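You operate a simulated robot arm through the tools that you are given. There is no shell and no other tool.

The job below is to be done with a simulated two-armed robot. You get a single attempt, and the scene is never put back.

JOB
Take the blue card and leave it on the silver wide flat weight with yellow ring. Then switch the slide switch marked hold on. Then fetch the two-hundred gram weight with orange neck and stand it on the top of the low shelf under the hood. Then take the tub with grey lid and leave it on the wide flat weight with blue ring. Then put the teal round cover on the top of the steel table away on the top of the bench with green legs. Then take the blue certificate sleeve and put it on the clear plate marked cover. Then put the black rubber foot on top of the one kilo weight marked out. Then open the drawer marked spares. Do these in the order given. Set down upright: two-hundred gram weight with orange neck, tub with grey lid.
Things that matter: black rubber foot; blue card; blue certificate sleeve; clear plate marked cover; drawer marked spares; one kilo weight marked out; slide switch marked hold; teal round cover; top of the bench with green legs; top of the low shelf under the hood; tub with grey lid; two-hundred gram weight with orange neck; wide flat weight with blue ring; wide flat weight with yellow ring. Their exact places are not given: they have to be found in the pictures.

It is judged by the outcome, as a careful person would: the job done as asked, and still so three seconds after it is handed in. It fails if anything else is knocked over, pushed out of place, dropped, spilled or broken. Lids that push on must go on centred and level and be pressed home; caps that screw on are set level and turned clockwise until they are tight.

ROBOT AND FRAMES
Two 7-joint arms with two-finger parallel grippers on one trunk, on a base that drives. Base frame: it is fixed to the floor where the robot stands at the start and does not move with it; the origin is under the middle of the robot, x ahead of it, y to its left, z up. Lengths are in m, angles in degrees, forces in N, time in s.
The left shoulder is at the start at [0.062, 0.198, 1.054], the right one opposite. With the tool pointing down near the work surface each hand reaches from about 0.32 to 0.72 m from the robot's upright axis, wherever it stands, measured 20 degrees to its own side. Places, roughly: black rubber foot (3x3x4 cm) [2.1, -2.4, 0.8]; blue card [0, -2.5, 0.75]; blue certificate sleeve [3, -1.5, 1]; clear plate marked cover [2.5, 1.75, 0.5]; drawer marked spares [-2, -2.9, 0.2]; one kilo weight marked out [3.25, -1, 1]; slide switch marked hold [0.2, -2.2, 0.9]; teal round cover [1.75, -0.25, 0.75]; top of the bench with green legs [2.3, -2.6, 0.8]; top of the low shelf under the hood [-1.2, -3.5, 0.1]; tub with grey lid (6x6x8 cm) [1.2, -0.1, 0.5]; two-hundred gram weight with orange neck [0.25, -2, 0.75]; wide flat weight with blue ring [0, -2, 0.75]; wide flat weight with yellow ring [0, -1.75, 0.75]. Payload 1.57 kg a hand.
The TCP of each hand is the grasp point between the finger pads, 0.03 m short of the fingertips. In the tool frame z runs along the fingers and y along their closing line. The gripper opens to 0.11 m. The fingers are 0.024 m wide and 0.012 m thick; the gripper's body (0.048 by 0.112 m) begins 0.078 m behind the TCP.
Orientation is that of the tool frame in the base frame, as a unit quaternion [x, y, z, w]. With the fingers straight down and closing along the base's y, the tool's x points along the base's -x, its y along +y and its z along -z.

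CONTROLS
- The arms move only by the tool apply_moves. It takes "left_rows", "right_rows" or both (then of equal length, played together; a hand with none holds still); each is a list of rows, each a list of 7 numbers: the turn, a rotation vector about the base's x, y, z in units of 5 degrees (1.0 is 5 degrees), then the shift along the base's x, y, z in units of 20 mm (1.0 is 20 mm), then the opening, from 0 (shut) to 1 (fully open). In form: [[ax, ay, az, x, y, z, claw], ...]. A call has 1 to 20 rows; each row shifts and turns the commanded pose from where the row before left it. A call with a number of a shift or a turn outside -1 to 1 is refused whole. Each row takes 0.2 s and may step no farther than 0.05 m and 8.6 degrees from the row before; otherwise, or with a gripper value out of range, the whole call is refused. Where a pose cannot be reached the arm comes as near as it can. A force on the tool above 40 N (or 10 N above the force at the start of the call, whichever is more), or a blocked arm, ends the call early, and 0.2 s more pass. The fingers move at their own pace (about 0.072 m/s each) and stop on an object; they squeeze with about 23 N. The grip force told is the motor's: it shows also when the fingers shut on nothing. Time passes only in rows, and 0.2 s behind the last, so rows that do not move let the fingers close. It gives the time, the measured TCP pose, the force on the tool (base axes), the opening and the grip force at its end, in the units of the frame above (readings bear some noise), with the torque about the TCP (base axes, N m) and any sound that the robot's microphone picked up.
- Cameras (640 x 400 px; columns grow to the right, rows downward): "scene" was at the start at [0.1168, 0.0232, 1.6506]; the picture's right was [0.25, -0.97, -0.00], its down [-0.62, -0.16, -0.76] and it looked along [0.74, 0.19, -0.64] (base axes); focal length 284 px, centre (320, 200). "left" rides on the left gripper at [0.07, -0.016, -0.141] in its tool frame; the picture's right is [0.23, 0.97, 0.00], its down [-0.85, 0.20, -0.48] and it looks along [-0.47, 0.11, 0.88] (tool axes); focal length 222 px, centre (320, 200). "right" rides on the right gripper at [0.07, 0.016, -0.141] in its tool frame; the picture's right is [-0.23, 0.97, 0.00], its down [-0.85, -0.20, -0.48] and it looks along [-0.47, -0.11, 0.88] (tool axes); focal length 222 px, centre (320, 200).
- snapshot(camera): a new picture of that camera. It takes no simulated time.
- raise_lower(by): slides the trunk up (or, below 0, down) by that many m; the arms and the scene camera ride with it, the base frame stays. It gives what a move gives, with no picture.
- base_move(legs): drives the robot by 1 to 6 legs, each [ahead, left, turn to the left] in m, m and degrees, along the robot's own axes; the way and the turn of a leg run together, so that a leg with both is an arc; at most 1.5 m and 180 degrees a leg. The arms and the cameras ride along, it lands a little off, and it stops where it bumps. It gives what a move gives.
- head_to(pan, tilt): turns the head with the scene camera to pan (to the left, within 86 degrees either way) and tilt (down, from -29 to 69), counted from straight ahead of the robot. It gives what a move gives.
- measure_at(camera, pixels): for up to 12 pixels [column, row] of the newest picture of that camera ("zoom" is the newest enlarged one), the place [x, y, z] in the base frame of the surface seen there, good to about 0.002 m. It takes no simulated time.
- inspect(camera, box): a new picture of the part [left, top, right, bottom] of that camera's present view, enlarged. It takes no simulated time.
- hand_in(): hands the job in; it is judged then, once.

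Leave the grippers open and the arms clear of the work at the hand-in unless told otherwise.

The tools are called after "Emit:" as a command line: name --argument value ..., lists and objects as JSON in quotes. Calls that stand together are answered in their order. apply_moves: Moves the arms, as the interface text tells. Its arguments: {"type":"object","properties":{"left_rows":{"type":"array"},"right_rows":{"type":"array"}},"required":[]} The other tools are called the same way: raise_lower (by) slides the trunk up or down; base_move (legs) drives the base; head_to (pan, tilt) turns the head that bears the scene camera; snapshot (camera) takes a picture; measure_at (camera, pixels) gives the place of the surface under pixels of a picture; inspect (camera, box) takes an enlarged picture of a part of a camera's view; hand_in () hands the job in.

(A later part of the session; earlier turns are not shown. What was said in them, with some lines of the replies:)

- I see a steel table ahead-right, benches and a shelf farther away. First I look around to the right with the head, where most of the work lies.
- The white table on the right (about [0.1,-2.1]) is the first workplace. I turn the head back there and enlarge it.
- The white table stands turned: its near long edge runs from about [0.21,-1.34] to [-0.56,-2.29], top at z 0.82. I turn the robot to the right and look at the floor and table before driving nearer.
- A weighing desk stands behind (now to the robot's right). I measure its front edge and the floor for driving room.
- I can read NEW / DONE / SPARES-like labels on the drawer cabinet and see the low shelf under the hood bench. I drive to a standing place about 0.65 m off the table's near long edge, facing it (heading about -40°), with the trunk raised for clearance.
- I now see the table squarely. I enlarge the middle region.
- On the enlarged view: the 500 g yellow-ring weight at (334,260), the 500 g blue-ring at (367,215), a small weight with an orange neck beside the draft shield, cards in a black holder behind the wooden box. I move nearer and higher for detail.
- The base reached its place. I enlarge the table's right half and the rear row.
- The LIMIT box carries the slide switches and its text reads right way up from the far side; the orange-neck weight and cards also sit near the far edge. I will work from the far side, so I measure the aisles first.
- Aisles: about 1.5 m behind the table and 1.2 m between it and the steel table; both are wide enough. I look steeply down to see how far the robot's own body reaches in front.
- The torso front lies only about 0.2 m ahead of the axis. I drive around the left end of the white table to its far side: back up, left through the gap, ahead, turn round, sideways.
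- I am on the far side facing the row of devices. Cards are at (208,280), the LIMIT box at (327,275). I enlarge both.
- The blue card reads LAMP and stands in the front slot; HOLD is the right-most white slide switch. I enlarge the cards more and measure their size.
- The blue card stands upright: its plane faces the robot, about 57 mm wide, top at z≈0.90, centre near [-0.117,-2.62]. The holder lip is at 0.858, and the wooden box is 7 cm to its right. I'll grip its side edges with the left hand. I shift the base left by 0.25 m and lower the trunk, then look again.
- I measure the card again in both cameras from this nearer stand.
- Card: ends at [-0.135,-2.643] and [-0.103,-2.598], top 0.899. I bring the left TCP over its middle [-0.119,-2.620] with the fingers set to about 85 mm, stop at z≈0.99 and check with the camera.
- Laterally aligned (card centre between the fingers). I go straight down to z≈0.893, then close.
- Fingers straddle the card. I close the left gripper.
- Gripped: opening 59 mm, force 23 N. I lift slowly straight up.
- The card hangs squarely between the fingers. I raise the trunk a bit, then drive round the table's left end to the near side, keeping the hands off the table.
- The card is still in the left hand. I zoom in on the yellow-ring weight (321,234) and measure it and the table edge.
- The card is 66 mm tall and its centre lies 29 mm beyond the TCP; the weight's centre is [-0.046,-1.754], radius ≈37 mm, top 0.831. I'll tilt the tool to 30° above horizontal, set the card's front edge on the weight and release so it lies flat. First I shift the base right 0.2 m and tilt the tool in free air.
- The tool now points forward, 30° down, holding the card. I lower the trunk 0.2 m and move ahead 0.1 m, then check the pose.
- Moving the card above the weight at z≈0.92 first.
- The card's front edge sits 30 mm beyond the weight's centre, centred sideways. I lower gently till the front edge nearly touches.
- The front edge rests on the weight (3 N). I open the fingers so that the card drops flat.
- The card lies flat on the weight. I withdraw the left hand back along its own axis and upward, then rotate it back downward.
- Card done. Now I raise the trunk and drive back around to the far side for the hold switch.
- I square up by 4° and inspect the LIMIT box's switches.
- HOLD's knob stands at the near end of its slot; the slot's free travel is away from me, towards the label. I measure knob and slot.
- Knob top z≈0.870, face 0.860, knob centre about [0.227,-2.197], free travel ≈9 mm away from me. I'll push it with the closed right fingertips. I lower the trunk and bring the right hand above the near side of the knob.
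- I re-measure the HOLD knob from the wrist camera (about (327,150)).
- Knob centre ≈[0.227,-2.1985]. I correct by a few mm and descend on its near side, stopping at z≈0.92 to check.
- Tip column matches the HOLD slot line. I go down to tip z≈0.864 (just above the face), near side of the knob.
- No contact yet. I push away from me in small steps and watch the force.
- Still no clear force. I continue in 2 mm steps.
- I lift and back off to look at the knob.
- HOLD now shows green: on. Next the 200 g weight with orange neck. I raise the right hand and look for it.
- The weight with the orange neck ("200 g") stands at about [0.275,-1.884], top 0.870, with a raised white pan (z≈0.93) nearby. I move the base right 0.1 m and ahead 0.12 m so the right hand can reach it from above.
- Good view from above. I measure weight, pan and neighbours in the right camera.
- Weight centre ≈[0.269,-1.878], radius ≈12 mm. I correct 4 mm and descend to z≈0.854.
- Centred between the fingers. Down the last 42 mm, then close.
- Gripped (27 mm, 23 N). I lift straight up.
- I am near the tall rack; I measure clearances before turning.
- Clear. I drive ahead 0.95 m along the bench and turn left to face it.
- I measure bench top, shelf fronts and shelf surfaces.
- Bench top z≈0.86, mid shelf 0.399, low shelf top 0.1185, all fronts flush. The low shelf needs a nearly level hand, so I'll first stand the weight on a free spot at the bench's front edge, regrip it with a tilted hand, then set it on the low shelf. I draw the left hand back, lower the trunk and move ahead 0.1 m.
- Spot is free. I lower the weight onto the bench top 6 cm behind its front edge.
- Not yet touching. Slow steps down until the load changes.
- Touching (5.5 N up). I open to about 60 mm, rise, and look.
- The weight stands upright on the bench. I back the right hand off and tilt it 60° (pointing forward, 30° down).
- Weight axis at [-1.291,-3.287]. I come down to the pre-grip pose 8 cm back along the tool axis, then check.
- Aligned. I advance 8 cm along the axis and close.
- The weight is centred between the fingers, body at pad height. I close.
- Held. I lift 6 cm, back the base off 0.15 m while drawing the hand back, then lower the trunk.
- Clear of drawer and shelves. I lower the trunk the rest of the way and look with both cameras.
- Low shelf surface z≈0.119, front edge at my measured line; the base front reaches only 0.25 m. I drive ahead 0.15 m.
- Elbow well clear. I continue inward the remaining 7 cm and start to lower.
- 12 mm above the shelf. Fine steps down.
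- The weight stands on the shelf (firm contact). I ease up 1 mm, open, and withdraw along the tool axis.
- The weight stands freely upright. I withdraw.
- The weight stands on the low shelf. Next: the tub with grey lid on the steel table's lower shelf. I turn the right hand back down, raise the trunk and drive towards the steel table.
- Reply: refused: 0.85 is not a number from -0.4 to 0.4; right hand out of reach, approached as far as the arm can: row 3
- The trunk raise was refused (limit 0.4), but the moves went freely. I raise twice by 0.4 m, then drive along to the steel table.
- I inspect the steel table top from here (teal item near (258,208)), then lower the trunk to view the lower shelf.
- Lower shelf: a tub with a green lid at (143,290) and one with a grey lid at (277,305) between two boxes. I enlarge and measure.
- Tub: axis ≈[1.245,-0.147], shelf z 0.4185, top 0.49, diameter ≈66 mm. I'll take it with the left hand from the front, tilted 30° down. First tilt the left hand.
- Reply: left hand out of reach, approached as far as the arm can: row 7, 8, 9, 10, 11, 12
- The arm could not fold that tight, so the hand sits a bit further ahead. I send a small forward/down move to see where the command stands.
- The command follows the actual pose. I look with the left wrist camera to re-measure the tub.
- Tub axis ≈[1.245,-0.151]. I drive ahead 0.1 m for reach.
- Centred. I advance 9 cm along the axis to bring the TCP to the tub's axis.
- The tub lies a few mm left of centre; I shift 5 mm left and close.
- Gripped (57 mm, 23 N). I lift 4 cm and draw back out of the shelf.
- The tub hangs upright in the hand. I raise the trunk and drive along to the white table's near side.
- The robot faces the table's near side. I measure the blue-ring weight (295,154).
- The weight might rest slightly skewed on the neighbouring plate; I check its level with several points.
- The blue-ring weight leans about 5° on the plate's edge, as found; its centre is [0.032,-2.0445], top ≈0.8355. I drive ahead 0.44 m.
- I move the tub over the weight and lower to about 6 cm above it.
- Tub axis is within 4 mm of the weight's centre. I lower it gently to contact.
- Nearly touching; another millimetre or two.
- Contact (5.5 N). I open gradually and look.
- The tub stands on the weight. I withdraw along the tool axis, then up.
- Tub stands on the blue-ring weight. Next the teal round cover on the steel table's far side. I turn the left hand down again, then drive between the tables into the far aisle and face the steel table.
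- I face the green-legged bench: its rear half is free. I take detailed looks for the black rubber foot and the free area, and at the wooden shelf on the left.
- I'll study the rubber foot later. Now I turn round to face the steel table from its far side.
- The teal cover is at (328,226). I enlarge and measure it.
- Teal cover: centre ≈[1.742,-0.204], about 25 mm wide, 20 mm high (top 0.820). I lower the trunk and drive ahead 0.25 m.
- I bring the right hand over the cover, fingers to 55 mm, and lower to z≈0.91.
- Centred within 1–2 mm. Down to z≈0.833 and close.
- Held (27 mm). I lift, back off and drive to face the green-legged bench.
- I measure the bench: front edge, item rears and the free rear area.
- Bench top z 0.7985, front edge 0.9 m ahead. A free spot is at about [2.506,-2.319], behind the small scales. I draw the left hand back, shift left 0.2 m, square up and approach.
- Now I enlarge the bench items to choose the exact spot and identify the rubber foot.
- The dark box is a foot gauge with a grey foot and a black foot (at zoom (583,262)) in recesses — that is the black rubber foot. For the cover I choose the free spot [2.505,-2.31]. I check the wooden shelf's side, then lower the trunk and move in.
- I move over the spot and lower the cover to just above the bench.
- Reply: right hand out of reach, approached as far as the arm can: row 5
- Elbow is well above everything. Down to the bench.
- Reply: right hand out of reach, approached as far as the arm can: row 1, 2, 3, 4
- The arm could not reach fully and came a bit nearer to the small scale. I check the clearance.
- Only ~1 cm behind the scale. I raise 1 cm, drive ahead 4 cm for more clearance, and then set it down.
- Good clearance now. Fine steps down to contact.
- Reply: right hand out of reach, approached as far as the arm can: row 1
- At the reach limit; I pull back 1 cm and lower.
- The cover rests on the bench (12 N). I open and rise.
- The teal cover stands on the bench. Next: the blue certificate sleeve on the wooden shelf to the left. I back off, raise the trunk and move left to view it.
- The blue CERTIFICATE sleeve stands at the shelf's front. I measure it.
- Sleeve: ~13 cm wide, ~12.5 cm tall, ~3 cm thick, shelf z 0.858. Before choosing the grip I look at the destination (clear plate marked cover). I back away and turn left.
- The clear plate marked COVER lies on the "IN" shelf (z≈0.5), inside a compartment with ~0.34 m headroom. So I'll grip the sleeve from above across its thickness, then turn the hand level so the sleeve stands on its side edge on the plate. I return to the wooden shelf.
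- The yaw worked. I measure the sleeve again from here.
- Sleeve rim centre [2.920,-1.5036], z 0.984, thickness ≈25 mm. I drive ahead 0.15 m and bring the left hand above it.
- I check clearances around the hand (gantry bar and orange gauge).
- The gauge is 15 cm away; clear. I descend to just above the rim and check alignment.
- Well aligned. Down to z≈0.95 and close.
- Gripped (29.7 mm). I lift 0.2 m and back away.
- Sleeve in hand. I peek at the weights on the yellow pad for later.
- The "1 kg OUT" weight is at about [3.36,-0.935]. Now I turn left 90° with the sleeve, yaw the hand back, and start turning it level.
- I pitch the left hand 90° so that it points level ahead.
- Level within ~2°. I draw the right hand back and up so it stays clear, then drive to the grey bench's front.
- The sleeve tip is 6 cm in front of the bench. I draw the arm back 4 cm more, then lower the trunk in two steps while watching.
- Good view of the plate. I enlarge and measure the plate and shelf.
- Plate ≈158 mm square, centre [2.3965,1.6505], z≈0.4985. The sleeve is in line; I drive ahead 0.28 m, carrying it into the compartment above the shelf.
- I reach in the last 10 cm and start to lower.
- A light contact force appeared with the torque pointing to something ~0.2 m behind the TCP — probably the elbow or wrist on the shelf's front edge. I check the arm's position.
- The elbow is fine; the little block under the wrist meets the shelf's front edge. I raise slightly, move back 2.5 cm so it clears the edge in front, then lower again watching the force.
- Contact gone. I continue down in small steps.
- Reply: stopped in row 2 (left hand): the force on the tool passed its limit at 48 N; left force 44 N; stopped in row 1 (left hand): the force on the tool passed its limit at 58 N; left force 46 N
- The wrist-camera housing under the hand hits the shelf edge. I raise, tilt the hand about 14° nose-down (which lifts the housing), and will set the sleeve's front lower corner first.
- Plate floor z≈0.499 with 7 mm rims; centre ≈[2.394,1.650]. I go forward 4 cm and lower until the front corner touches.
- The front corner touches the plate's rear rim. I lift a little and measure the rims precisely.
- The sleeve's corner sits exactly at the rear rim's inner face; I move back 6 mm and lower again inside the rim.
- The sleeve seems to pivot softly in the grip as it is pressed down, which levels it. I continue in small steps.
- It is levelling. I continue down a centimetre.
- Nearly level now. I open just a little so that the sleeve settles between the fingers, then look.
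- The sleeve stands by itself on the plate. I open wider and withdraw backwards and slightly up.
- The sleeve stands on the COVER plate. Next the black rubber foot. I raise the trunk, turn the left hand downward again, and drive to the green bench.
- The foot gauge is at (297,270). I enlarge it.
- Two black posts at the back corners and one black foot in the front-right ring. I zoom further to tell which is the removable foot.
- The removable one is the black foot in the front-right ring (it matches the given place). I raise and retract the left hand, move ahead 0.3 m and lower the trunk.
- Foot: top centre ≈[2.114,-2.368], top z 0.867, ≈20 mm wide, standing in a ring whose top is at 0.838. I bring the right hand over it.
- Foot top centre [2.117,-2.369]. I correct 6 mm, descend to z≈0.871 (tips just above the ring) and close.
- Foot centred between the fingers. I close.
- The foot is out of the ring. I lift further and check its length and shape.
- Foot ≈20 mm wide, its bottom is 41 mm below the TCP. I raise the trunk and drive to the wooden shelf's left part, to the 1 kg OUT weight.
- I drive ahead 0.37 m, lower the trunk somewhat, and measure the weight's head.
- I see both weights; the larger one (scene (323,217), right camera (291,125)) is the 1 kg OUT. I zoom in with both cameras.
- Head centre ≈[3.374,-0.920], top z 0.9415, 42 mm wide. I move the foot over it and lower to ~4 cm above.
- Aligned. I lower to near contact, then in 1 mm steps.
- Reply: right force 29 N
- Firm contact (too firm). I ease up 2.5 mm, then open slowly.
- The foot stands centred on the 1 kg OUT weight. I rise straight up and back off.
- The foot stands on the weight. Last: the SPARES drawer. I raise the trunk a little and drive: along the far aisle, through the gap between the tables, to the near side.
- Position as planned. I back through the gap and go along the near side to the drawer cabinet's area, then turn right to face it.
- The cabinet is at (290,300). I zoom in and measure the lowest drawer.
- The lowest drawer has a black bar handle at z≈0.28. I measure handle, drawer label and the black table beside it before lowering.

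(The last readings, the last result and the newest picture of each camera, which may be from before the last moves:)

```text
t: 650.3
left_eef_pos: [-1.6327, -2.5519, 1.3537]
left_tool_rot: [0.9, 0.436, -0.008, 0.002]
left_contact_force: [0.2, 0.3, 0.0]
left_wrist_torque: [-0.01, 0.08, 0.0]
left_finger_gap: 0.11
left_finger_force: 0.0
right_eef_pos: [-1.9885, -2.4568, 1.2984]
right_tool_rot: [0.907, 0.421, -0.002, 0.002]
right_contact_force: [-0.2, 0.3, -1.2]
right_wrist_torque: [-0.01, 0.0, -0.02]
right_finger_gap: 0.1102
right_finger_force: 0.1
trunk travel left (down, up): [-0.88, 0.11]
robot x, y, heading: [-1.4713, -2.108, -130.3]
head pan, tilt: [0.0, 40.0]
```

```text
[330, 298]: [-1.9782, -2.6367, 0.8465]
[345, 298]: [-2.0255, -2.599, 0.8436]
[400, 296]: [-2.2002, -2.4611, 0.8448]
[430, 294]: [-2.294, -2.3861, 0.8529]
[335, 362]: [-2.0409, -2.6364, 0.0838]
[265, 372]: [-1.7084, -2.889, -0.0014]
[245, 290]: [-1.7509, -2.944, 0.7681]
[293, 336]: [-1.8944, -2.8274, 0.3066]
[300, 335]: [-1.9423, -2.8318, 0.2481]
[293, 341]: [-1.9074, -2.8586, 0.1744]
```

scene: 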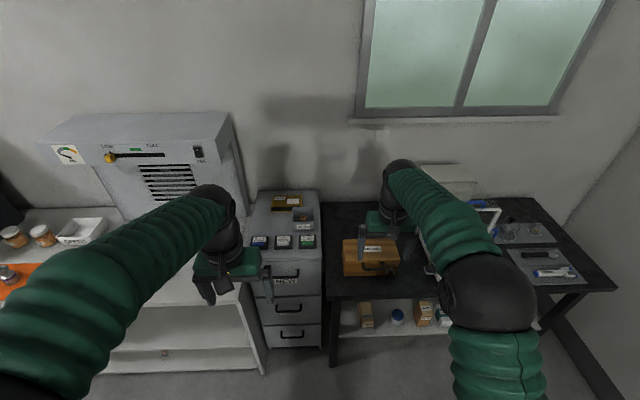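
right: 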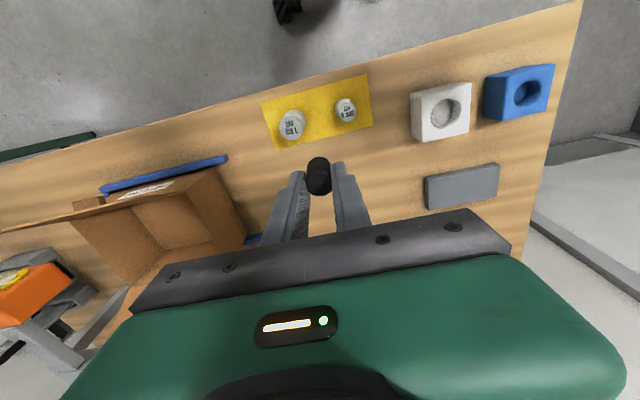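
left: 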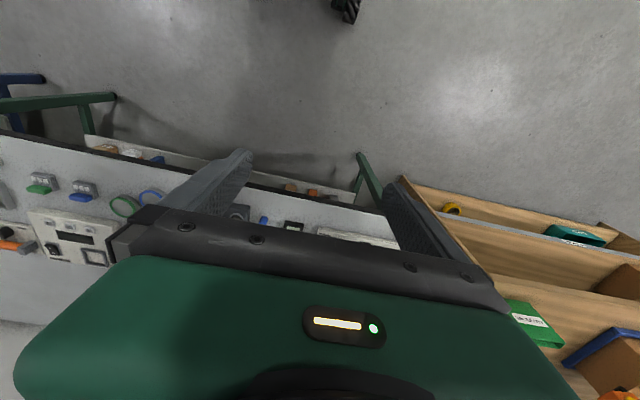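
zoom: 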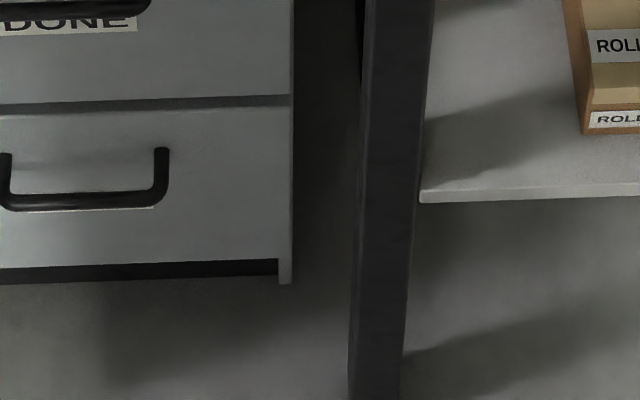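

Handle bar: about z 0.305, 3 cm in front of the drawer face. I back up, draw the hands in, and lower the trunk for a level view.

Emit:
base_move --legs '[[-0.2, 0, 2]]'

Emit:
raise_lower --by -0.4

Emit:
raise_lower --by -0.3

Emit:
head_to --pan 8 --tilt 35

Emit:
snapshot --camera "scene"

```text
t: 651.9
left_eef_pos: [-1.4932, -2.4059, 1.3521]
left_tool_rot: [0.892, 0.452, -0.005, 0.001]
left_contact_force: [0.2, -0.3, -0.7]
left_wrist_torque: [-0.04, -0.02, 0.02]
left_finger_gap: 0.11
left_finger_force: 0.0
right_eef_pos: [-1.8537, -2.3213, 1.2944]
right_tool_rot: [0.9, 0.437, -0.001, 0.002]
right_contact_force: [-0.3, -0.8, 0.9]
right_wrist_torque: [0.04, 0.01, -0.01]
right_finger_gap: 0.1102
right_finger_force: 0.1
trunk travel left (down, up): [-0.88, 0.11]
robot x, y, heading: [-1.3416, -1.9555, -128.4]
head pan, tilt: [0.0, 40.0]
```

```text
t: 655.7
left_eef_pos: [-1.4878, -2.399, 0.9548]
left_tool_rot: [0.892, 0.452, -0.008, 0.002]
left_contact_force: [0.1, 0.9, 0.2]
left_wrist_torque: [0.0, -0.02, 0.01]
left_finger_gap: 0.1102
left_finger_force: 0.0
right_eef_pos: [-1.8492, -2.3163, 0.8984]
right_tool_rot: [0.9, 0.436, -0.003, 0.002]
right_contact_force: [0.4, -0.2, 0.0]
right_wrist_torque: [-0.05, 0.0, 0.0]
right_finger_gap: 0.11
right_finger_force: 0.1
trunk travel left (down, up): [-0.48, 0.51]
robot x, y, heading: [-1.345, -1.9477, -128.6]
head pan, tilt: [0.0, 40.0]
```

```text
t: 658.7
left_eef_pos: [-1.4869, -2.3981, 0.6549]
left_tool_rot: [0.892, 0.453, -0.009, 0.002]
left_contact_force: [0.5, -0.2, -0.2]
left_wrist_torque: [0.02, 0.0, -0.01]
left_finger_gap: 0.1098
left_finger_force: 0.1
right_eef_pos: [-1.8494, -2.3166, 0.5987]
right_tool_rot: [0.9, 0.436, -0.003, 0.003]
right_contact_force: [0.1, 1.1, 0.7]
right_wrist_torque: [0.01, 0.01, 0.02]
right_finger_gap: 0.11
right_finger_force: 0.1
trunk travel left (down, up): [-0.18, 0.81]
robot x, y, heading: [-1.3431, -1.9505, -128.3]
head pan, tilt: [0.0, 40.0]
```

```text
t: 659.4
left_eef_pos: [-1.4864, -2.3995, 0.6551]
left_tool_rot: [0.892, 0.452, -0.009, 0.003]
left_contact_force: [-1.3, 0.3, 0.0]
left_wrist_torque: [0.0, 0.0, 0.03]
left_finger_gap: 0.1101
left_finger_force: 0.1
right_eef_pos: [-1.8487, -2.3166, 0.5992]
right_tool_rot: [0.9, 0.436, -0.002, 0.003]
right_contact_force: [0.8, -0.5, 0.3]
right_wrist_torque: [0.02, 0.0, 0.01]
right_finger_gap: 0.1103
right_finger_force: 0.1
trunk travel left (down, up): [-0.18, 0.81]
robot x, y, heading: [-1.3429, -1.9509, -128.4]
head pan, tilt: [8.0, 35.0]
```

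```text
taken
```

scene: 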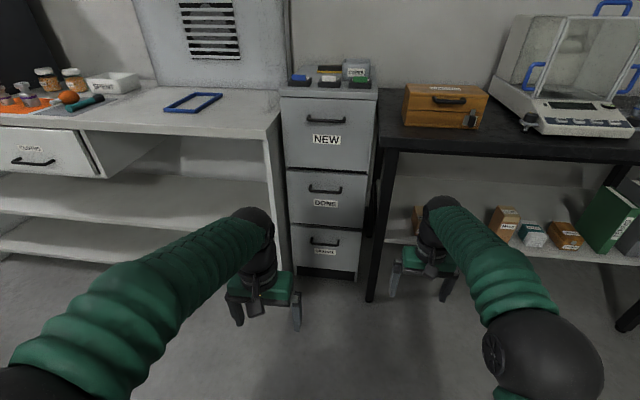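

Emit:
inspect --camera "scene" --box '[280, 215, 370, 285]'

Emit:
measure_at --camera "zoom" --pixels '[[285, 170], [225, 165], [345, 172], [205, 148], [370, 150], [280, 140], [280, 210], [130, 160], [470, 180], [280, 100], [280, 260], [280, 176]]'

```text
5.71 times, centred on (325, 250) of scene
```

zoom: 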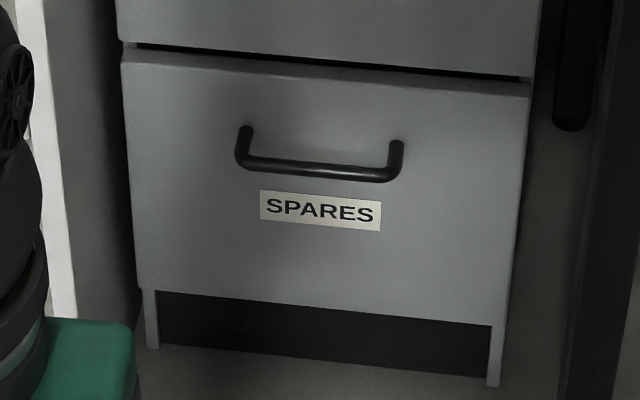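

```text
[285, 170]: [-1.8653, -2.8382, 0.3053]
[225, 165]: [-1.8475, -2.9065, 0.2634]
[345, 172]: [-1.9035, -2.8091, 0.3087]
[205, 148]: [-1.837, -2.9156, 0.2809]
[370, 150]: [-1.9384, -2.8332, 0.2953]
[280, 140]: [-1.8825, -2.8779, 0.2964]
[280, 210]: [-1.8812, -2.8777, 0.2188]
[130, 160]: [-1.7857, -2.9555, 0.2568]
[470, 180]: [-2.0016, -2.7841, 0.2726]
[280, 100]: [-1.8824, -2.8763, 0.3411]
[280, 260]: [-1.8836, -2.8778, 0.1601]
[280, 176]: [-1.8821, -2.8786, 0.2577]
```

Drawer SPARES: face normal matches my heading (-128.4°); handle bar centre ≈[-1.8905,-2.825,0.306], ~3 cm gap behind. I'll grip the bar with the left hand level, jaws above and below. I yaw the left hand 90° and draw the right hand back.

Emit:
apply_moves --left_rows '[[0, 0, 1, 0, 0, 0, 0.7], [0, 0, 1, 0, 0, 0, 0.7], [0, 0, 1, 0, 0, 0, 0.7], [0, 0, 1, 0, 0, 0, 0.7], [0, 0, 1, 0, 0, 0, 0.7], [0, 0, 1, 0, 0, 0, 0.7], [0, 0, 1, 0, 0, 0, 0.7], [0, 0, 1, 0, 0, 0, 0.7], [0, 0, 1, 0, 0, 0, 0.7], [0, 0, 1, 0, 0, 0, 0.7], [0, 0, 1, 0, 0, 0, 0.7], [0, 0, 1, 0, 0, 0, 0.7], [0, 0, 1, 0, 0, 0, 0.7], [0, 0, 1, 0, 0, 0, 0.7], [0, 0, 1, 0, 0, 0, 0.7], [0, 0, 1, 0, 0, 0, 0.7], [0, 0, 1, 0, 0, 0, 0.7], [0, 0, 0.4, 0, 0, 0, 0.7]]' --right_rows '[[0, 0, 0, 0.6, 0.76, 0.3, 1], [0, 0, 0, 0.6, 0.76, 0.3, 1], [0, 0, 0, 0.6, 0.76, 0.3, 1], [0, 0, 0, 0.6, 0.76, 0.3, 1], [0, 0, 0, 0.6, 0.76, 0.3, 1], [0, 0, 0, 0.6, 0.76, 0.3, 1], [0, 0, 0, 0.6, 0.76, 0.3, 1], [0, 0, 0, 0.6, 0.76, 0.3, 1], [0, 0, 0, 0.6, 0.76, 0.3, 1], [0, 0, 0, 0, 0, 0, 1], [0, 0, 0, 0, 0, 0, 1], [0, 0, 0, 0, 0, 0, 1], [0, 0, 0, 0, 0, 0, 1], [0, 0, 0, 0, 0, 0, 1], [0, 0, 0, 0, 0, 0, 1], [0, 0, 0, 0, 0, 0, 1], [0, 0, 0, 0, 0, 0, 1], [0, 0, 0, 0, 0, 0, 1]]'

Emit:
snapshot --camera "scene"

```text
t: 663.2
left_eef_pos: [-1.4884, -2.3989, 0.654]
left_tool_rot: [0.334, 0.942, -0.004, 0.007]
left_contact_force: [0.0, 0.1, -0.6]
left_wrist_torque: [-0.01, -0.01, 0.03]
left_finger_gap: 0.0772
left_finger_force: 0.1
right_eef_pos: [-1.7403, -2.1793, 0.6535]
right_tool_rot: [0.9, 0.436, -0.003, 0.002]
right_contact_force: [0.1, -0.3, 0.5]
right_wrist_torque: [0.0, 0.01, 0.0]
right_finger_gap: 0.1101
right_finger_force: 0.1
trunk travel left (down, up): [-0.18, 0.81]
robot x, y, heading: [-1.3431, -1.9505, -128.3]
head pan, tilt: [8.0, 35.0]
```

```text
taken
```

scene: 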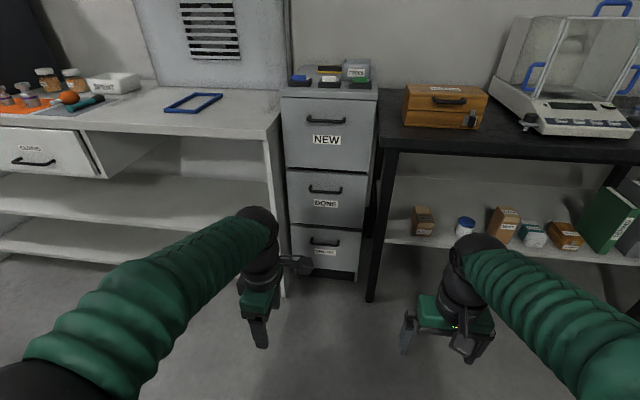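

Yaw done. Now I pitch the hand nearly level while moving it forward and down towards handle height.

Emit:
apply_moves --left_rows '[[-0.766, 0.608, 0, -0.4, -0.51, -1, 0.7], [-0.766, 0.608, 0, -0.4, -0.51, -1, 0.7], [-0.766, 0.608, 0, -0.4, -0.51, -1, 0.7], [-0.766, 0.608, 0, -0.4, -0.51, -1, 0.7], [-0.766, 0.608, 0, -0.4, -0.51, -1, 0.7], [-0.766, 0.608, 0, -0.4, -0.51, -1, 0.7], [-0.766, 0.608, 0, -0.4, -0.51, -1, 0.7], [-0.766, 0.608, 0, -0.4, -0.51, -1, 0.7], [-0.766, 0.608, 0, -0.4, -0.51, -1, 0.7], [-0.766, 0.608, 0, -0.4, -0.51, -1, 0.7], [-0.766, 0.608, 0, -0.4, -0.51, -1, 0.7], [-0.766, 0.608, 0, -0.4, -0.51, -1, 0.7], [-0.766, 0.608, 0, -0.4, -0.51, -1, 0.7], [-0.766, 0.608, 0, -0.4, -0.51, -1, 0.7], [-0.766, 0.608, 0, -0.4, -0.51, -1, 0.7], [-0.766, 0.608, 0, -0.4, -0.51, -1, 0.7], [0, 0, 0, 0, 0, 0, 0.7]]'

Emit:
snapshot --camera "scene"

Emit:
snapshot --camera "left"

```text
t: 666.8
left_eef_pos: [-1.615, -2.5631, 0.3357]
left_tool_rot: [0.254, 0.732, -0.6, -0.198]
left_contact_force: [0.5, -0.2, 0.3]
left_wrist_torque: [0.01, 0.0, -0.01]
left_finger_gap: 0.077
left_finger_force: 0.1
right_eef_pos: [-1.7406, -2.1793, 0.6531]
right_tool_rot: [0.9, 0.436, -0.003, 0.001]
right_contact_force: [0.5, 0.0, 0.2]
right_wrist_torque: [-0.01, 0.0, 0.0]
right_finger_gap: 0.1099
right_finger_force: 0.0
trunk travel left (down, up): [-0.18, 0.81]
robot x, y, heading: [-1.3453, -1.9529, -128.4]
head pan, tilt: [8.0, 35.0]
```

```text
taken
```

scene: 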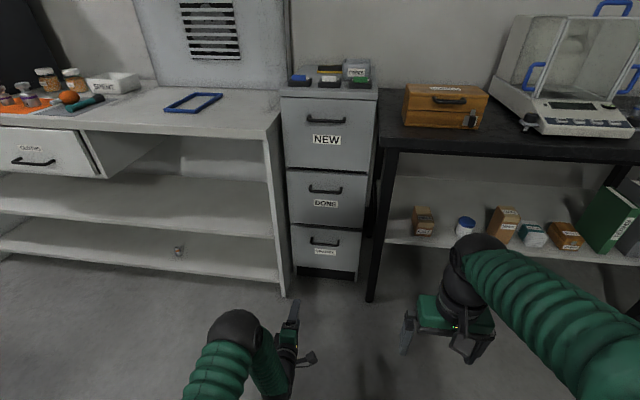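

```text
taken
```

left: 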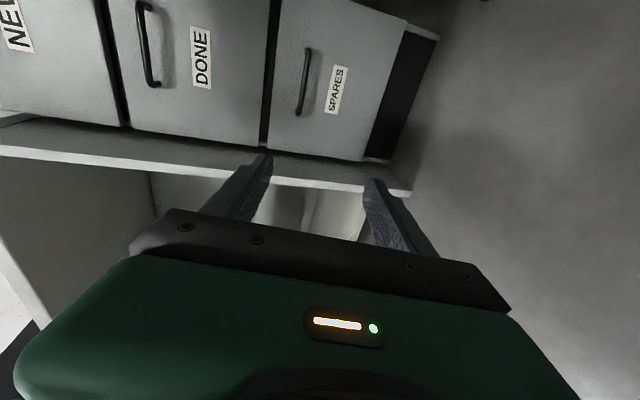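

The hand is level (11° down). I measure the handle in the left camera.

Emit:
inspect --camera "left" --box '[260, 20, 380, 140]'

Emit:
measure_at --camera "zoom" --pixels '[[232, 180], [240, 120], [222, 240], [225, 180], [300, 180], [130, 150]]'

```text
3.33 times, centred on (320, 80) of left
```

zoom: 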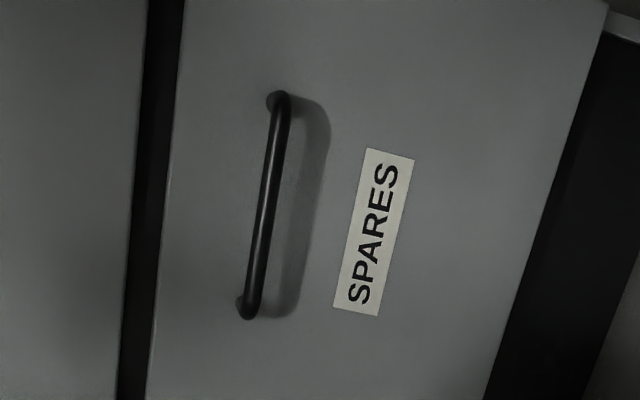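

```text
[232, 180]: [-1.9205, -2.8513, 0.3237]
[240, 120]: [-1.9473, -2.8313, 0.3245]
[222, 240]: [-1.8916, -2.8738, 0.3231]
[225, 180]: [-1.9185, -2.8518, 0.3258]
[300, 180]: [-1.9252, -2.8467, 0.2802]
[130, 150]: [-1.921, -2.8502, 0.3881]
```

Emit:
measure_at --camera "zoom" --pixels '[[269, 190], [277, 130], [262, 240], [266, 210], [250, 305], [282, 100], [300, 300]]'

```text
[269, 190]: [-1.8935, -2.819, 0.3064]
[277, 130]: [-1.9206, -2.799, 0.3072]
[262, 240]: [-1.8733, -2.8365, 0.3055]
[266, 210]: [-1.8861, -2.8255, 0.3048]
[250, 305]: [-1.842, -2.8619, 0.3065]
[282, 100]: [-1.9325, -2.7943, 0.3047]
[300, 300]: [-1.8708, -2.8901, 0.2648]
```

Bar centre [-1.890,-2.832,0.306]. I drive ahead 0.25 m and right 0.05 m.

Emit:
base_move --legs '[[0.25, -0.05, 0]]'

Emit:
snapshot --camera "left"

Emit:
inspect --camera "left" --box '[220, 40, 420, 220]'

```text
t: 668.6
left_eef_pos: [-1.8045, -2.7263, 0.3346]
left_tool_rot: [0.254, 0.733, -0.6, -0.196]
left_contact_force: [0.7, 0.2, 1.2]
left_wrist_torque: [0.0, -0.03, 0.01]
left_finger_gap: 0.0769
left_finger_force: 0.1
right_eef_pos: [-1.9327, -2.3451, 0.6524]
right_tool_rot: [0.9, 0.437, -0.004, 0.003]
right_contact_force: [-0.1, 0.0, -0.5]
right_wrist_torque: [0.04, -0.04, 0.01]
right_finger_gap: 0.1099
right_finger_force: 0.0
trunk travel left (down, up): [-0.18, 0.81]
robot x, y, heading: [-1.5367, -2.1142, -128.0]
head pan, tilt: [8.0, 35.0]
```

```text
taken
```

left: 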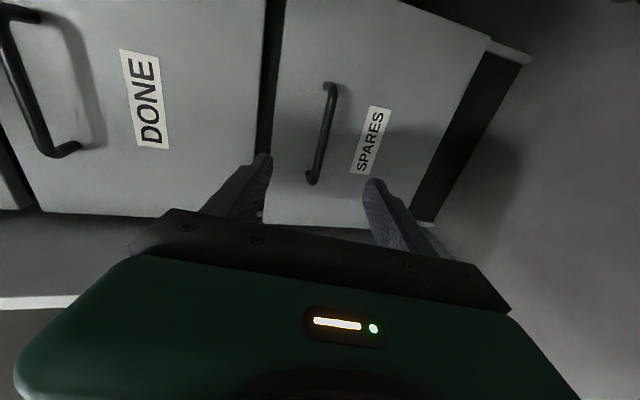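

```text
2.22 times, centred on (320, 130) of left
```

zoom: 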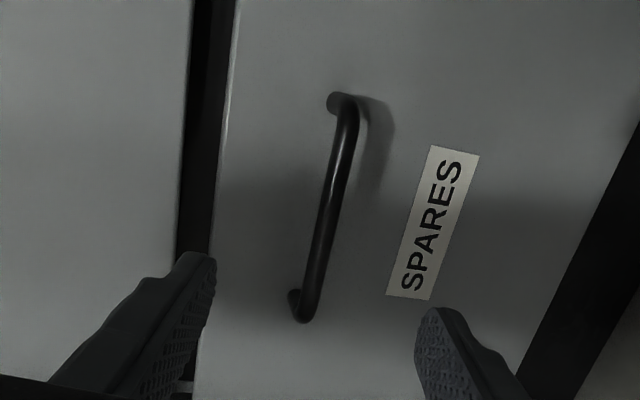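

Emit:
measure_at --camera "zoom" --pixels '[[332, 190], [343, 130], [321, 240], [310, 290]]'

```text
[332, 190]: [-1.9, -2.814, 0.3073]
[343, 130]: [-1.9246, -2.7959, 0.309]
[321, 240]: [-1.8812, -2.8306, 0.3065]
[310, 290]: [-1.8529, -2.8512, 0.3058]
```

Straight along the tool axis, 12 cm to go. I advance with the jaws at 77 mm and check before closing.

Emit:
apply_moves --left_rows '[[0, 0, 0, -0.64, -0.74, -0.205, 0.7], [0, 0, 0, -0.64, -0.74, -0.205, 0.7], [0, 0, 0, -0.64, -0.74, -0.205, 0.7], [0, 0, 0, -0.64, -0.74, -0.205, 0.7], [0, 0, 0, -0.64, -0.74, -0.205, 0.7], [0, 0, 0, -0.64, -0.74, -0.205, 0.7], [0, 0, 0, 0, 0, 0, 0.7]]'

Emit:
inspect --camera "left" --box '[220, 60, 420, 240]'

```text
t: 670.2
left_eef_pos: [-1.8801, -2.8143, 0.3115]
left_tool_rot: [0.253, 0.733, -0.601, -0.197]
left_contact_force: [0.1, -0.7, -0.7]
left_wrist_torque: [-0.03, 0.02, -0.01]
left_finger_gap: 0.077
left_finger_force: 0.1
right_eef_pos: [-1.9317, -2.3445, 0.6533]
right_tool_rot: [0.899, 0.438, -0.004, 0.002]
right_contact_force: [0.7, 0.5, -0.7]
right_wrist_torque: [0.0, -0.03, -0.02]
right_finger_gap: 0.1099
right_finger_force: 0.0
trunk travel left (down, up): [-0.18, 0.81]
robot x, y, heading: [-1.5355, -2.1118, -128.2]
head pan, tilt: [8.0, 35.0]
```

```text
2.22 times, centred on (320, 150) of left
```

zoom: 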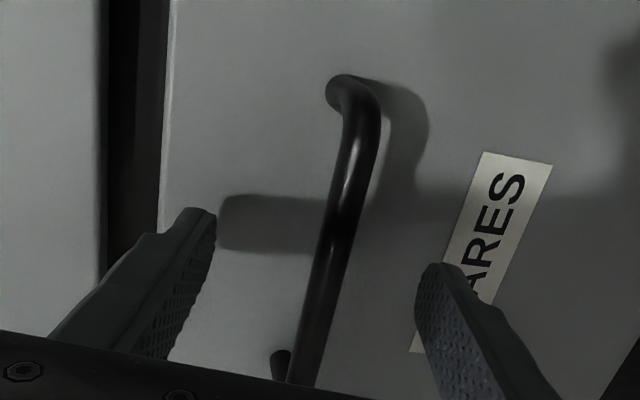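

The bar lies between the jaws. I close.

Emit:
apply_moves --left_rows '[[0, 0, 0, 0, 0, 0, 0.4], [0, 0, 0, 0, 0, 0, 0.1], [0, 0, 0, 0, 0, 0, 0], [0, 0, 0, 0, 0, 0, 0], [0, 0, 0, 0, 0, 0, 0]]'

Emit:
inspect --camera "left" --box '[220, 60, 420, 240]'

```text
t: 671.4
left_eef_pos: [-1.8797, -2.8138, 0.3102]
left_tool_rot: [0.253, 0.734, -0.599, -0.196]
left_contact_force: [3.8, 6.8, -8.2]
left_wrist_torque: [0.56, 0.44, 0.37]
left_finger_gap: 0.012
left_finger_force: 29.2
right_eef_pos: [-1.9306, -2.3443, 0.6526]
right_tool_rot: [0.899, 0.437, -0.003, 0.002]
right_contact_force: [1.0, 0.2, -0.6]
right_wrist_torque: [0.02, 0.0, -0.02]
right_finger_gap: 0.1102
right_finger_force: 0.0
trunk travel left (down, up): [-0.18, 0.81]
robot x, y, heading: [-1.5352, -2.1129, -127.9]
head pan, tilt: [8.0, 35.0]
```

```text
2.22 times, centred on (320, 150) of left
```

zoom: 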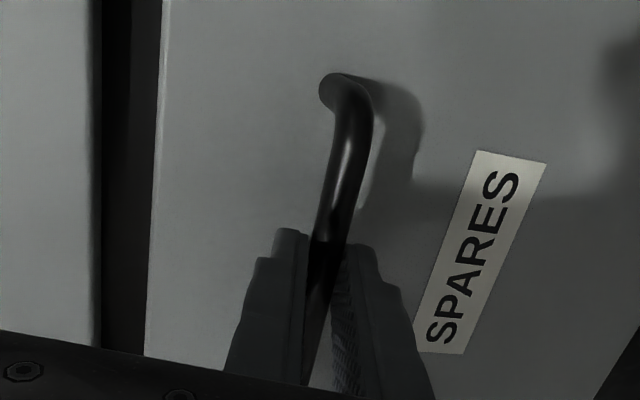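

The bar is gripped (12 mm). I pull straight back with the arm a few centimetres.

Emit:
apply_moves --left_rows '[[0, 0, 0, 0.31, 0.39, -0.05, 0], [0, 0, 0, 0.31, 0.39, -0.05, 0], [0, 0, 0, 0.31, 0.39, 0, 0], [0, 0, 0, 0.31, 0.39, 0, 0], [0, 0, 0, 0.31, 0.39, 0, 0], [0, 0, 0, 0.31, 0.39, 0, 0]]'

Emit:
snapshot --camera "scene"

```text
t: 672.8
left_eef_pos: [-1.8446, -2.7683, 0.3096]
left_tool_rot: [0.254, 0.733, -0.6, -0.196]
left_contact_force: [-4.7, 3.6, -9.1]
left_wrist_torque: [0.58, 0.38, 0.44]
left_finger_gap: 0.0119
left_finger_force: 29.2
right_eef_pos: [-1.9317, -2.3456, 0.6532]
right_tool_rot: [0.899, 0.437, -0.003, 0.001]
right_contact_force: [0.7, -0.4, 0.2]
right_wrist_torque: [0.0, -0.02, 0.03]
right_finger_gap: 0.1101
right_finger_force: 0.1
trunk travel left (down, up): [-0.18, 0.81]
robot x, y, heading: [-1.5361, -2.1149, -128.2]
head pan, tilt: [8.0, 35.0]
```

```text
taken
```

scene: 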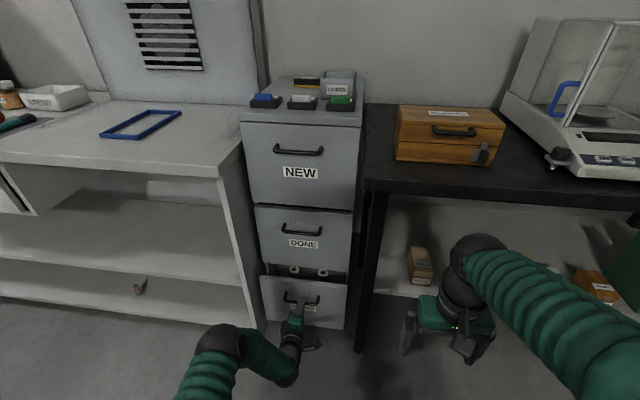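

The drawer slides open. I continue pulling by backing the base.

Emit:
base_move --legs '[[-0.12, 0, 0]]'

Emit:
snapshot --camera "scene"

```text
t: 674.1
left_eef_pos: [-1.7699, -2.6748, 0.3099]
left_tool_rot: [0.252, 0.734, -0.6, -0.196]
left_contact_force: [0.2, 1.6, -8.1]
left_wrist_torque: [0.59, 0.48, -0.1]
left_finger_gap: 0.0116
left_finger_force: 29.6
right_eef_pos: [-1.8575, -2.25, 0.6536]
right_tool_rot: [0.899, 0.437, -0.005, 0.001]
right_contact_force: [0.5, 0.8, 0.0]
right_wrist_torque: [-0.02, -0.01, 0.02]
right_finger_gap: 0.1099
right_finger_force: 0.1
trunk travel left (down, up): [-0.18, 0.81]
robot x, y, heading: [-1.463, -2.0188, -128.0]
head pan, tilt: [8.0, 35.0]
```

```text
taken
```

scene: 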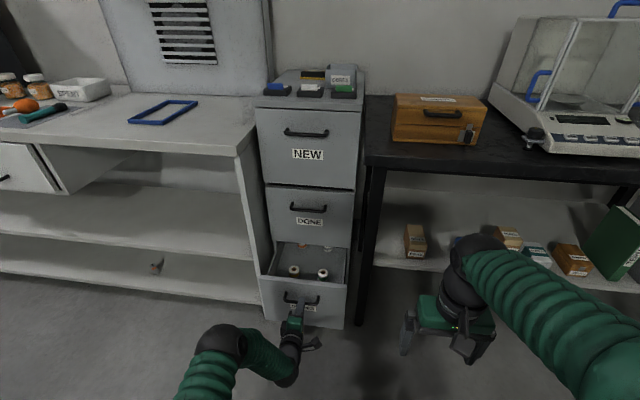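

About 18 cm open. I pull some more, carefully, and check the low-shelf weight in the same view.

Emit:
inspect --camera "scene" --box '[120, 235, 200, 295]'

Emit:
base_move --legs '[[-0.08, 0, 0]]'

Emit:
snapshot --camera "scene"

```text
6.67 times, centred on (160, 265) of scene
```

zoom: 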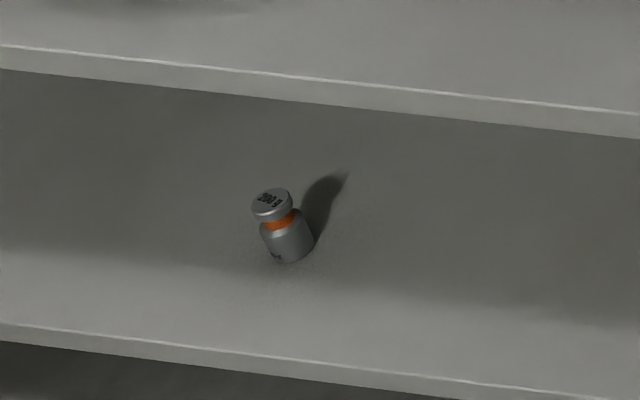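

```text
t: 675.1
left_eef_pos: [-1.7202, -2.6116, 0.3086]
left_tool_rot: [0.253, 0.733, -0.6, -0.196]
left_contact_force: [0.7, 0.1, -10.6]
left_wrist_torque: [0.6, 0.37, 0.2]
left_finger_gap: 0.012
left_finger_force: 29.5
right_eef_pos: [-1.8089, -2.1876, 0.6536]
right_tool_rot: [0.899, 0.437, -0.004, 0.002]
right_contact_force: [0.2, -0.2, 0.7]
right_wrist_torque: [0.01, 0.0, 0.03]
right_finger_gap: 0.1101
right_finger_force: 0.0
trunk travel left (down, up): [-0.18, 0.81]
robot x, y, heading: [-1.4118, -1.9598, -128.2]
head pan, tilt: [8.0, 35.0]
```

```text
taken
```

scene: 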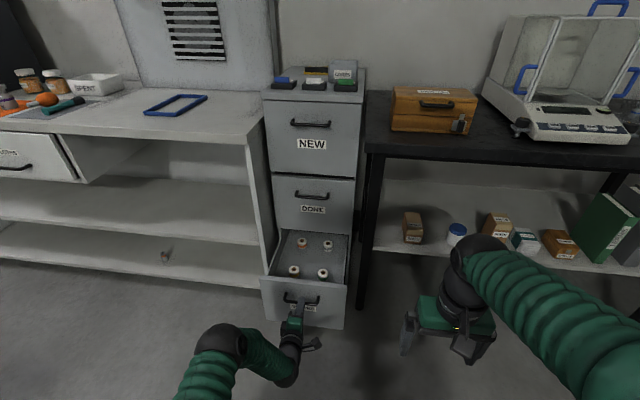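

The weight on the low shelf is upright (wide-angle lean only). The drawer is 26 cm out; I pull 4 cm more with the arm, watching for its stop.

Emit:
apply_moves --left_rows '[[0, 0, 0, 0.31, 0.39, 0, 0], [0, 0, 0, 0.31, 0.39, 0, 0], [0, 0, 0, 0.31, 0.39, 0, 0], [0, 0, 0, 0.31, 0.39, 0, 0], [0, 0, 0, 0, 0, 0, 0]]'

Emit:
inspect --camera "scene" --box '[240, 170, 380, 340]'

```text
t: 676.3
left_eef_pos: [-1.6941, -2.5795, 0.3087]
left_tool_rot: [0.253, 0.733, -0.6, -0.197]
left_contact_force: [2.4, -1.5, -17.0]
left_wrist_torque: [0.65, 0.35, 0.09]
left_finger_gap: 0.012
left_finger_force: 29.3
right_eef_pos: [-1.8066, -2.187, 0.6552]
right_tool_rot: [0.899, 0.437, -0.005, 0.003]
right_contact_force: [0.4, 0.8, -0.5]
right_wrist_torque: [-0.02, 0.0, 0.01]
right_finger_gap: 0.1101
right_finger_force: 0.0
trunk travel left (down, up): [-0.18, 0.81]
robot x, y, heading: [-1.4143, -1.9601, -128.1]
head pan, tilt: [8.0, 35.0]
```

```text
2.35 times, centred on (310, 255) of scene
```

zoom: 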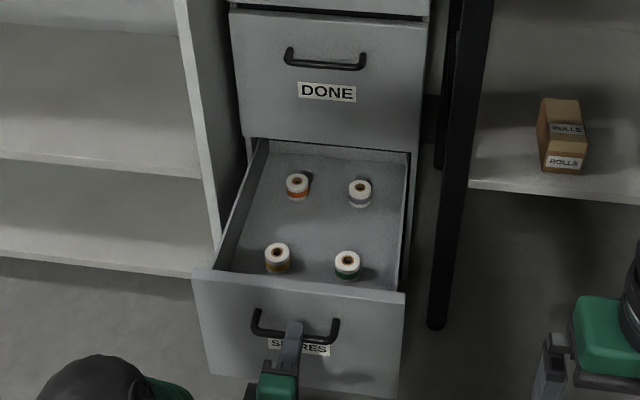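

The drawer is about 30 cm open. I release the handle and withdraw straight back.

Emit:
apply_moves --left_rows '[[0, 0, 0, 0, 0, 0, 0.3], [0, 0, 0, 0, 0, 0, 0.6], [0, 0, 0, 0, 0, 0, 0.7], [0, 0, 0, 0, 0, 0, 0.7], [0, 0, 0, 0.31, 0.39, 0.1, 0.7], [0, 0, 0, 0.6, 0.77, 0.2, 0.7], [0, 0, 0, 0.6, 0.77, 0.2, 0.7], [0, 0, 0, 0.3, 0.38, 0.1, 0.7]]'

Emit:
base_move --legs '[[-0.25, 0, 0]]'

Emit:
snapshot --camera "scene"

```text
t: 678.1
left_eef_pos: [-1.6593, -2.5344, 0.3245]
left_tool_rot: [0.252, 0.732, -0.601, -0.198]
left_contact_force: [-0.1, -0.5, 0.2]
left_wrist_torque: [-0.01, -0.02, 0.0]
left_finger_gap: 0.077
left_finger_force: 0.1
right_eef_pos: [-1.8074, -2.186, 0.6544]
right_tool_rot: [0.899, 0.438, -0.006, 0.002]
right_contact_force: [-0.5, 0.0, -1.2]
right_wrist_torque: [0.01, -0.03, 0.02]
right_finger_gap: 0.1102
right_finger_force: 0.1
trunk travel left (down, up): [-0.18, 0.81]
robot x, y, heading: [-1.4143, -1.9578, -128.1]
head pan, tilt: [8.0, 35.0]
```

```text
t: 679.9
left_eef_pos: [-1.506, -2.3404, 0.323]
left_tool_rot: [0.253, 0.732, -0.601, -0.197]
left_contact_force: [0.0, 0.0, -0.3]
left_wrist_torque: [0.02, 0.0, -0.02]
left_finger_gap: 0.0772
left_finger_force: 0.0
right_eef_pos: [-1.6543, -1.9903, 0.6551]
right_tool_rot: [0.9, 0.436, -0.006, 0.004]
right_contact_force: [0.2, -0.1, 0.4]
right_wrist_torque: [0.02, 0.01, 0.0]
right_finger_gap: 0.1099
right_finger_force: 0.1
trunk travel left (down, up): [-0.18, 0.81]
robot x, y, heading: [-1.2601, -1.7636, -128.3]
head pan, tilt: [8.0, 35.0]
```

```text
taken
```

scene: 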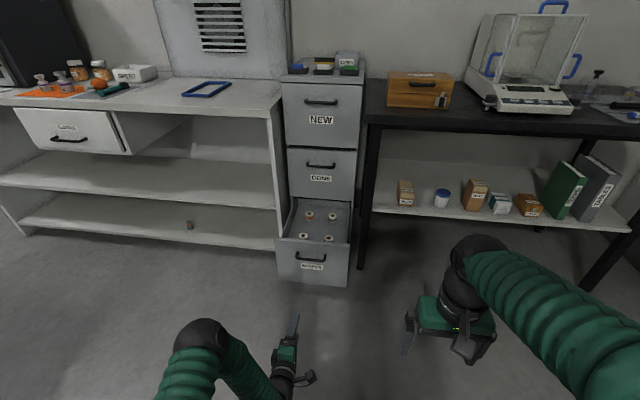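

The drawer stays open. Before handing in I raise the trunk, fully open the hands, and look once more at the white table (card, switch, tub).

Emit:
apply_moves --left_rows '[[0, 0, 0, 0, 0, 0.5, 1], [0, 0, 0, 0, 0, 0.5, 1], [0, 0, 0, 0, 0, 0, 1]]'

Emit:
raise_lower --by 0.4

Emit:
raise_lower --by 0.35

Emit:
head_to --pan 84 --tilt 35

Emit:
snapshot --camera "scene"

```text
t: 680.7
left_eef_pos: [-1.506, -2.3402, 0.3437]
left_tool_rot: [0.253, 0.732, -0.601, -0.197]
left_contact_force: [-0.4, -0.4, -0.1]
left_wrist_torque: [0.0, 0.04, -0.01]
left_finger_gap: 0.11
left_finger_force: 0.1
right_eef_pos: [-1.6527, -1.99, 0.6546]
right_tool_rot: [0.9, 0.436, -0.007, 0.003]
right_contact_force: [0.4, 0.0, -0.2]
right_wrist_torque: [0.0, 0.02, 0.0]
right_finger_gap: 0.1101
right_finger_force: 0.0
trunk travel left (down, up): [-0.18, 0.81]
robot x, y, heading: [-1.2607, -1.767, -128.1]
head pan, tilt: [8.0, 35.0]
```

```text
t: 684.6
left_eef_pos: [-1.5066, -2.3408, 0.7436]
left_tool_rot: [0.253, 0.732, -0.602, -0.196]
left_contact_force: [-0.7, -0.2, -0.2]
left_wrist_torque: [0.02, 0.04, -0.03]
left_finger_gap: 0.1099
left_finger_force: 0.0
right_eef_pos: [-1.6533, -1.9897, 1.0556]
right_tool_rot: [0.9, 0.437, -0.006, 0.002]
right_contact_force: [0.1, 0.1, 0.8]
right_wrist_torque: [0.0, 0.05, 0.05]
right_finger_gap: 0.11
right_finger_force: 0.1
trunk travel left (down, up): [-0.58, 0.41]
robot x, y, heading: [-1.2605, -1.7654, -128.0]
head pan, tilt: [8.0, 35.0]
```

```text
t: 688.0
left_eef_pos: [-1.5049, -2.3408, 1.0944]
left_tool_rot: [0.253, 0.731, -0.602, -0.198]
left_contact_force: [0.2, -0.2, 0.6]
left_wrist_torque: [0.03, 0.01, 0.0]
left_finger_gap: 0.11
left_finger_force: 0.0
right_eef_pos: [-1.6533, -1.9896, 1.4057]
right_tool_rot: [0.9, 0.436, -0.007, 0.003]
right_contact_force: [-0.4, -0.8, -0.8]
right_wrist_torque: [0.0, 0.01, -0.05]
right_finger_gap: 0.11
right_finger_force: 0.1
trunk travel left (down, up): [-0.93, 0.06]
robot x, y, heading: [-1.261, -1.7603, -128.2]
head pan, tilt: [8.0, 35.0]
```

```text
t: 689.5
left_eef_pos: [-1.5059, -2.3411, 1.0943]
left_tool_rot: [0.253, 0.731, -0.602, -0.198]
left_contact_force: [-0.5, -0.6, 0.3]
left_wrist_torque: [-0.01, -0.01, 0.0]
left_finger_gap: 0.1101
left_finger_force: 0.0
right_eef_pos: [-1.6534, -1.9901, 1.4066]
right_tool_rot: [0.899, 0.437, -0.006, 0.003]
right_contact_force: [0.0, -0.4, -0.7]
right_wrist_torque: [0.03, -0.02, 0.02]
right_finger_gap: 0.1102
right_finger_force: 0.1
trunk travel left (down, up): [-0.93, 0.06]
robot x, y, heading: [-1.2614, -1.764, -128.2]
head pan, tilt: [84.0, 35.0]
```

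```text
taken
```

scene: 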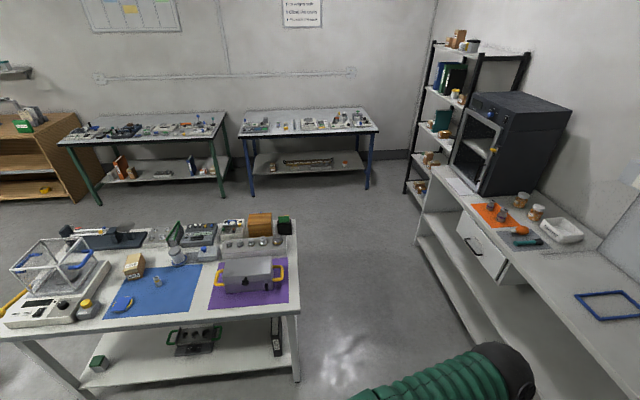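

Emit:
inspect --camera "scene" --box '[90, 210, 250, 320]'

Emit:
head_to --pan 10 --tilt 40

Emit:
snapshot --camera "scene"

```text
3.64 times, centred on (170, 265) of scene
```

zoom: 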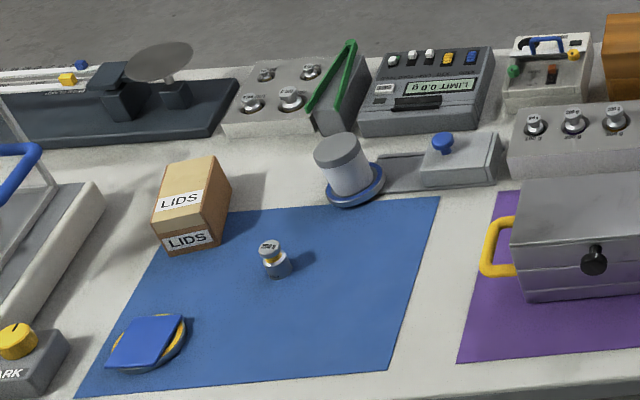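

```text
t: 690.9
left_eef_pos: [-1.5057, -2.3402, 1.0941]
left_tool_rot: [0.252, 0.731, -0.603, -0.198]
left_contact_force: [-0.9, -0.1, 0.6]
left_wrist_torque: [-0.02, 0.0, 0.01]
left_finger_gap: 0.11
left_finger_force: 0.0
right_eef_pos: [-1.6541, -1.9905, 1.4057]
right_tool_rot: [0.899, 0.437, -0.007, 0.003]
right_contact_force: [-1.1, 0.2, -0.1]
right_wrist_torque: [-0.01, 0.02, -0.01]
right_finger_gap: 0.1102
right_finger_force: 0.0
trunk travel left (down, up): [-0.93, 0.06]
robot x, y, heading: [-1.2595, -1.765, -128.2]
head pan, tilt: [10.0, 40.0]
```

```text
taken
```

scene: 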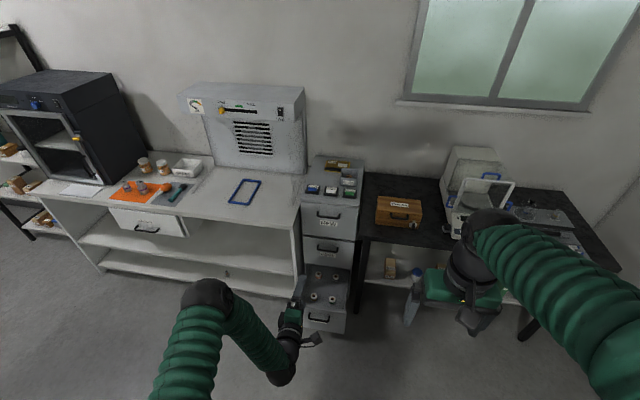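

Everything is in place: the card is on the yellow-ring weight, HOLD is on, the tub stands on the blue-ring weight, the orange-neck weight is on the low shelf and the SPARES drawer is open. The cover, sleeve and foot were checked right after I placed them. Both grippers are open and clear, so I hand in.

Emit:
hand_in

```text
The job is handed in.
```

I did all eight tasks in the order given and handed the job in; the judging result wasn't shown to me.

| Task | How it was left |
|---|---|
| Blue card | Flat on the yellow-ring weight |
| HOLD slide switch | Pushed on; its green "on" window shows |
| 200 g weight, orange neck | Standing upright on the low shelf under the hood. To turn it for the low shelf I first set it down briefly on the bench top above. |
| Tub with grey lid | Standing on the blue-ring weight. It leans about 5°, because that weight was already resting on the edge of the plate next to it when I arrived. |
| Teal round cover | On the green-legged bench, on a free spot behind the small scales |
| Blue certificate sleeve | On the clear plate marked COVER, but standing on its side edge. There was not enough height under the bench top to set it down upright from above. |
| Black rubber foot | Standing centred on the "1 kg OUT" weight |
| SPARES drawer | Pulled open about 30 cm |

- **Contact:** while I was placing the sleeve, the left wrist camera pressed against the shelf edge hard enough to stop the arm twice (up to 58 N). I backed off and came in tilted. I saw no damage and nothing moved.
- **Final check:** just before handing in I looked again at the card, switch, tub, low-shelf weight and drawer. The cover, sleeve and foot were only checked right after I placed them.

Both grippers were left open and clear of the work.
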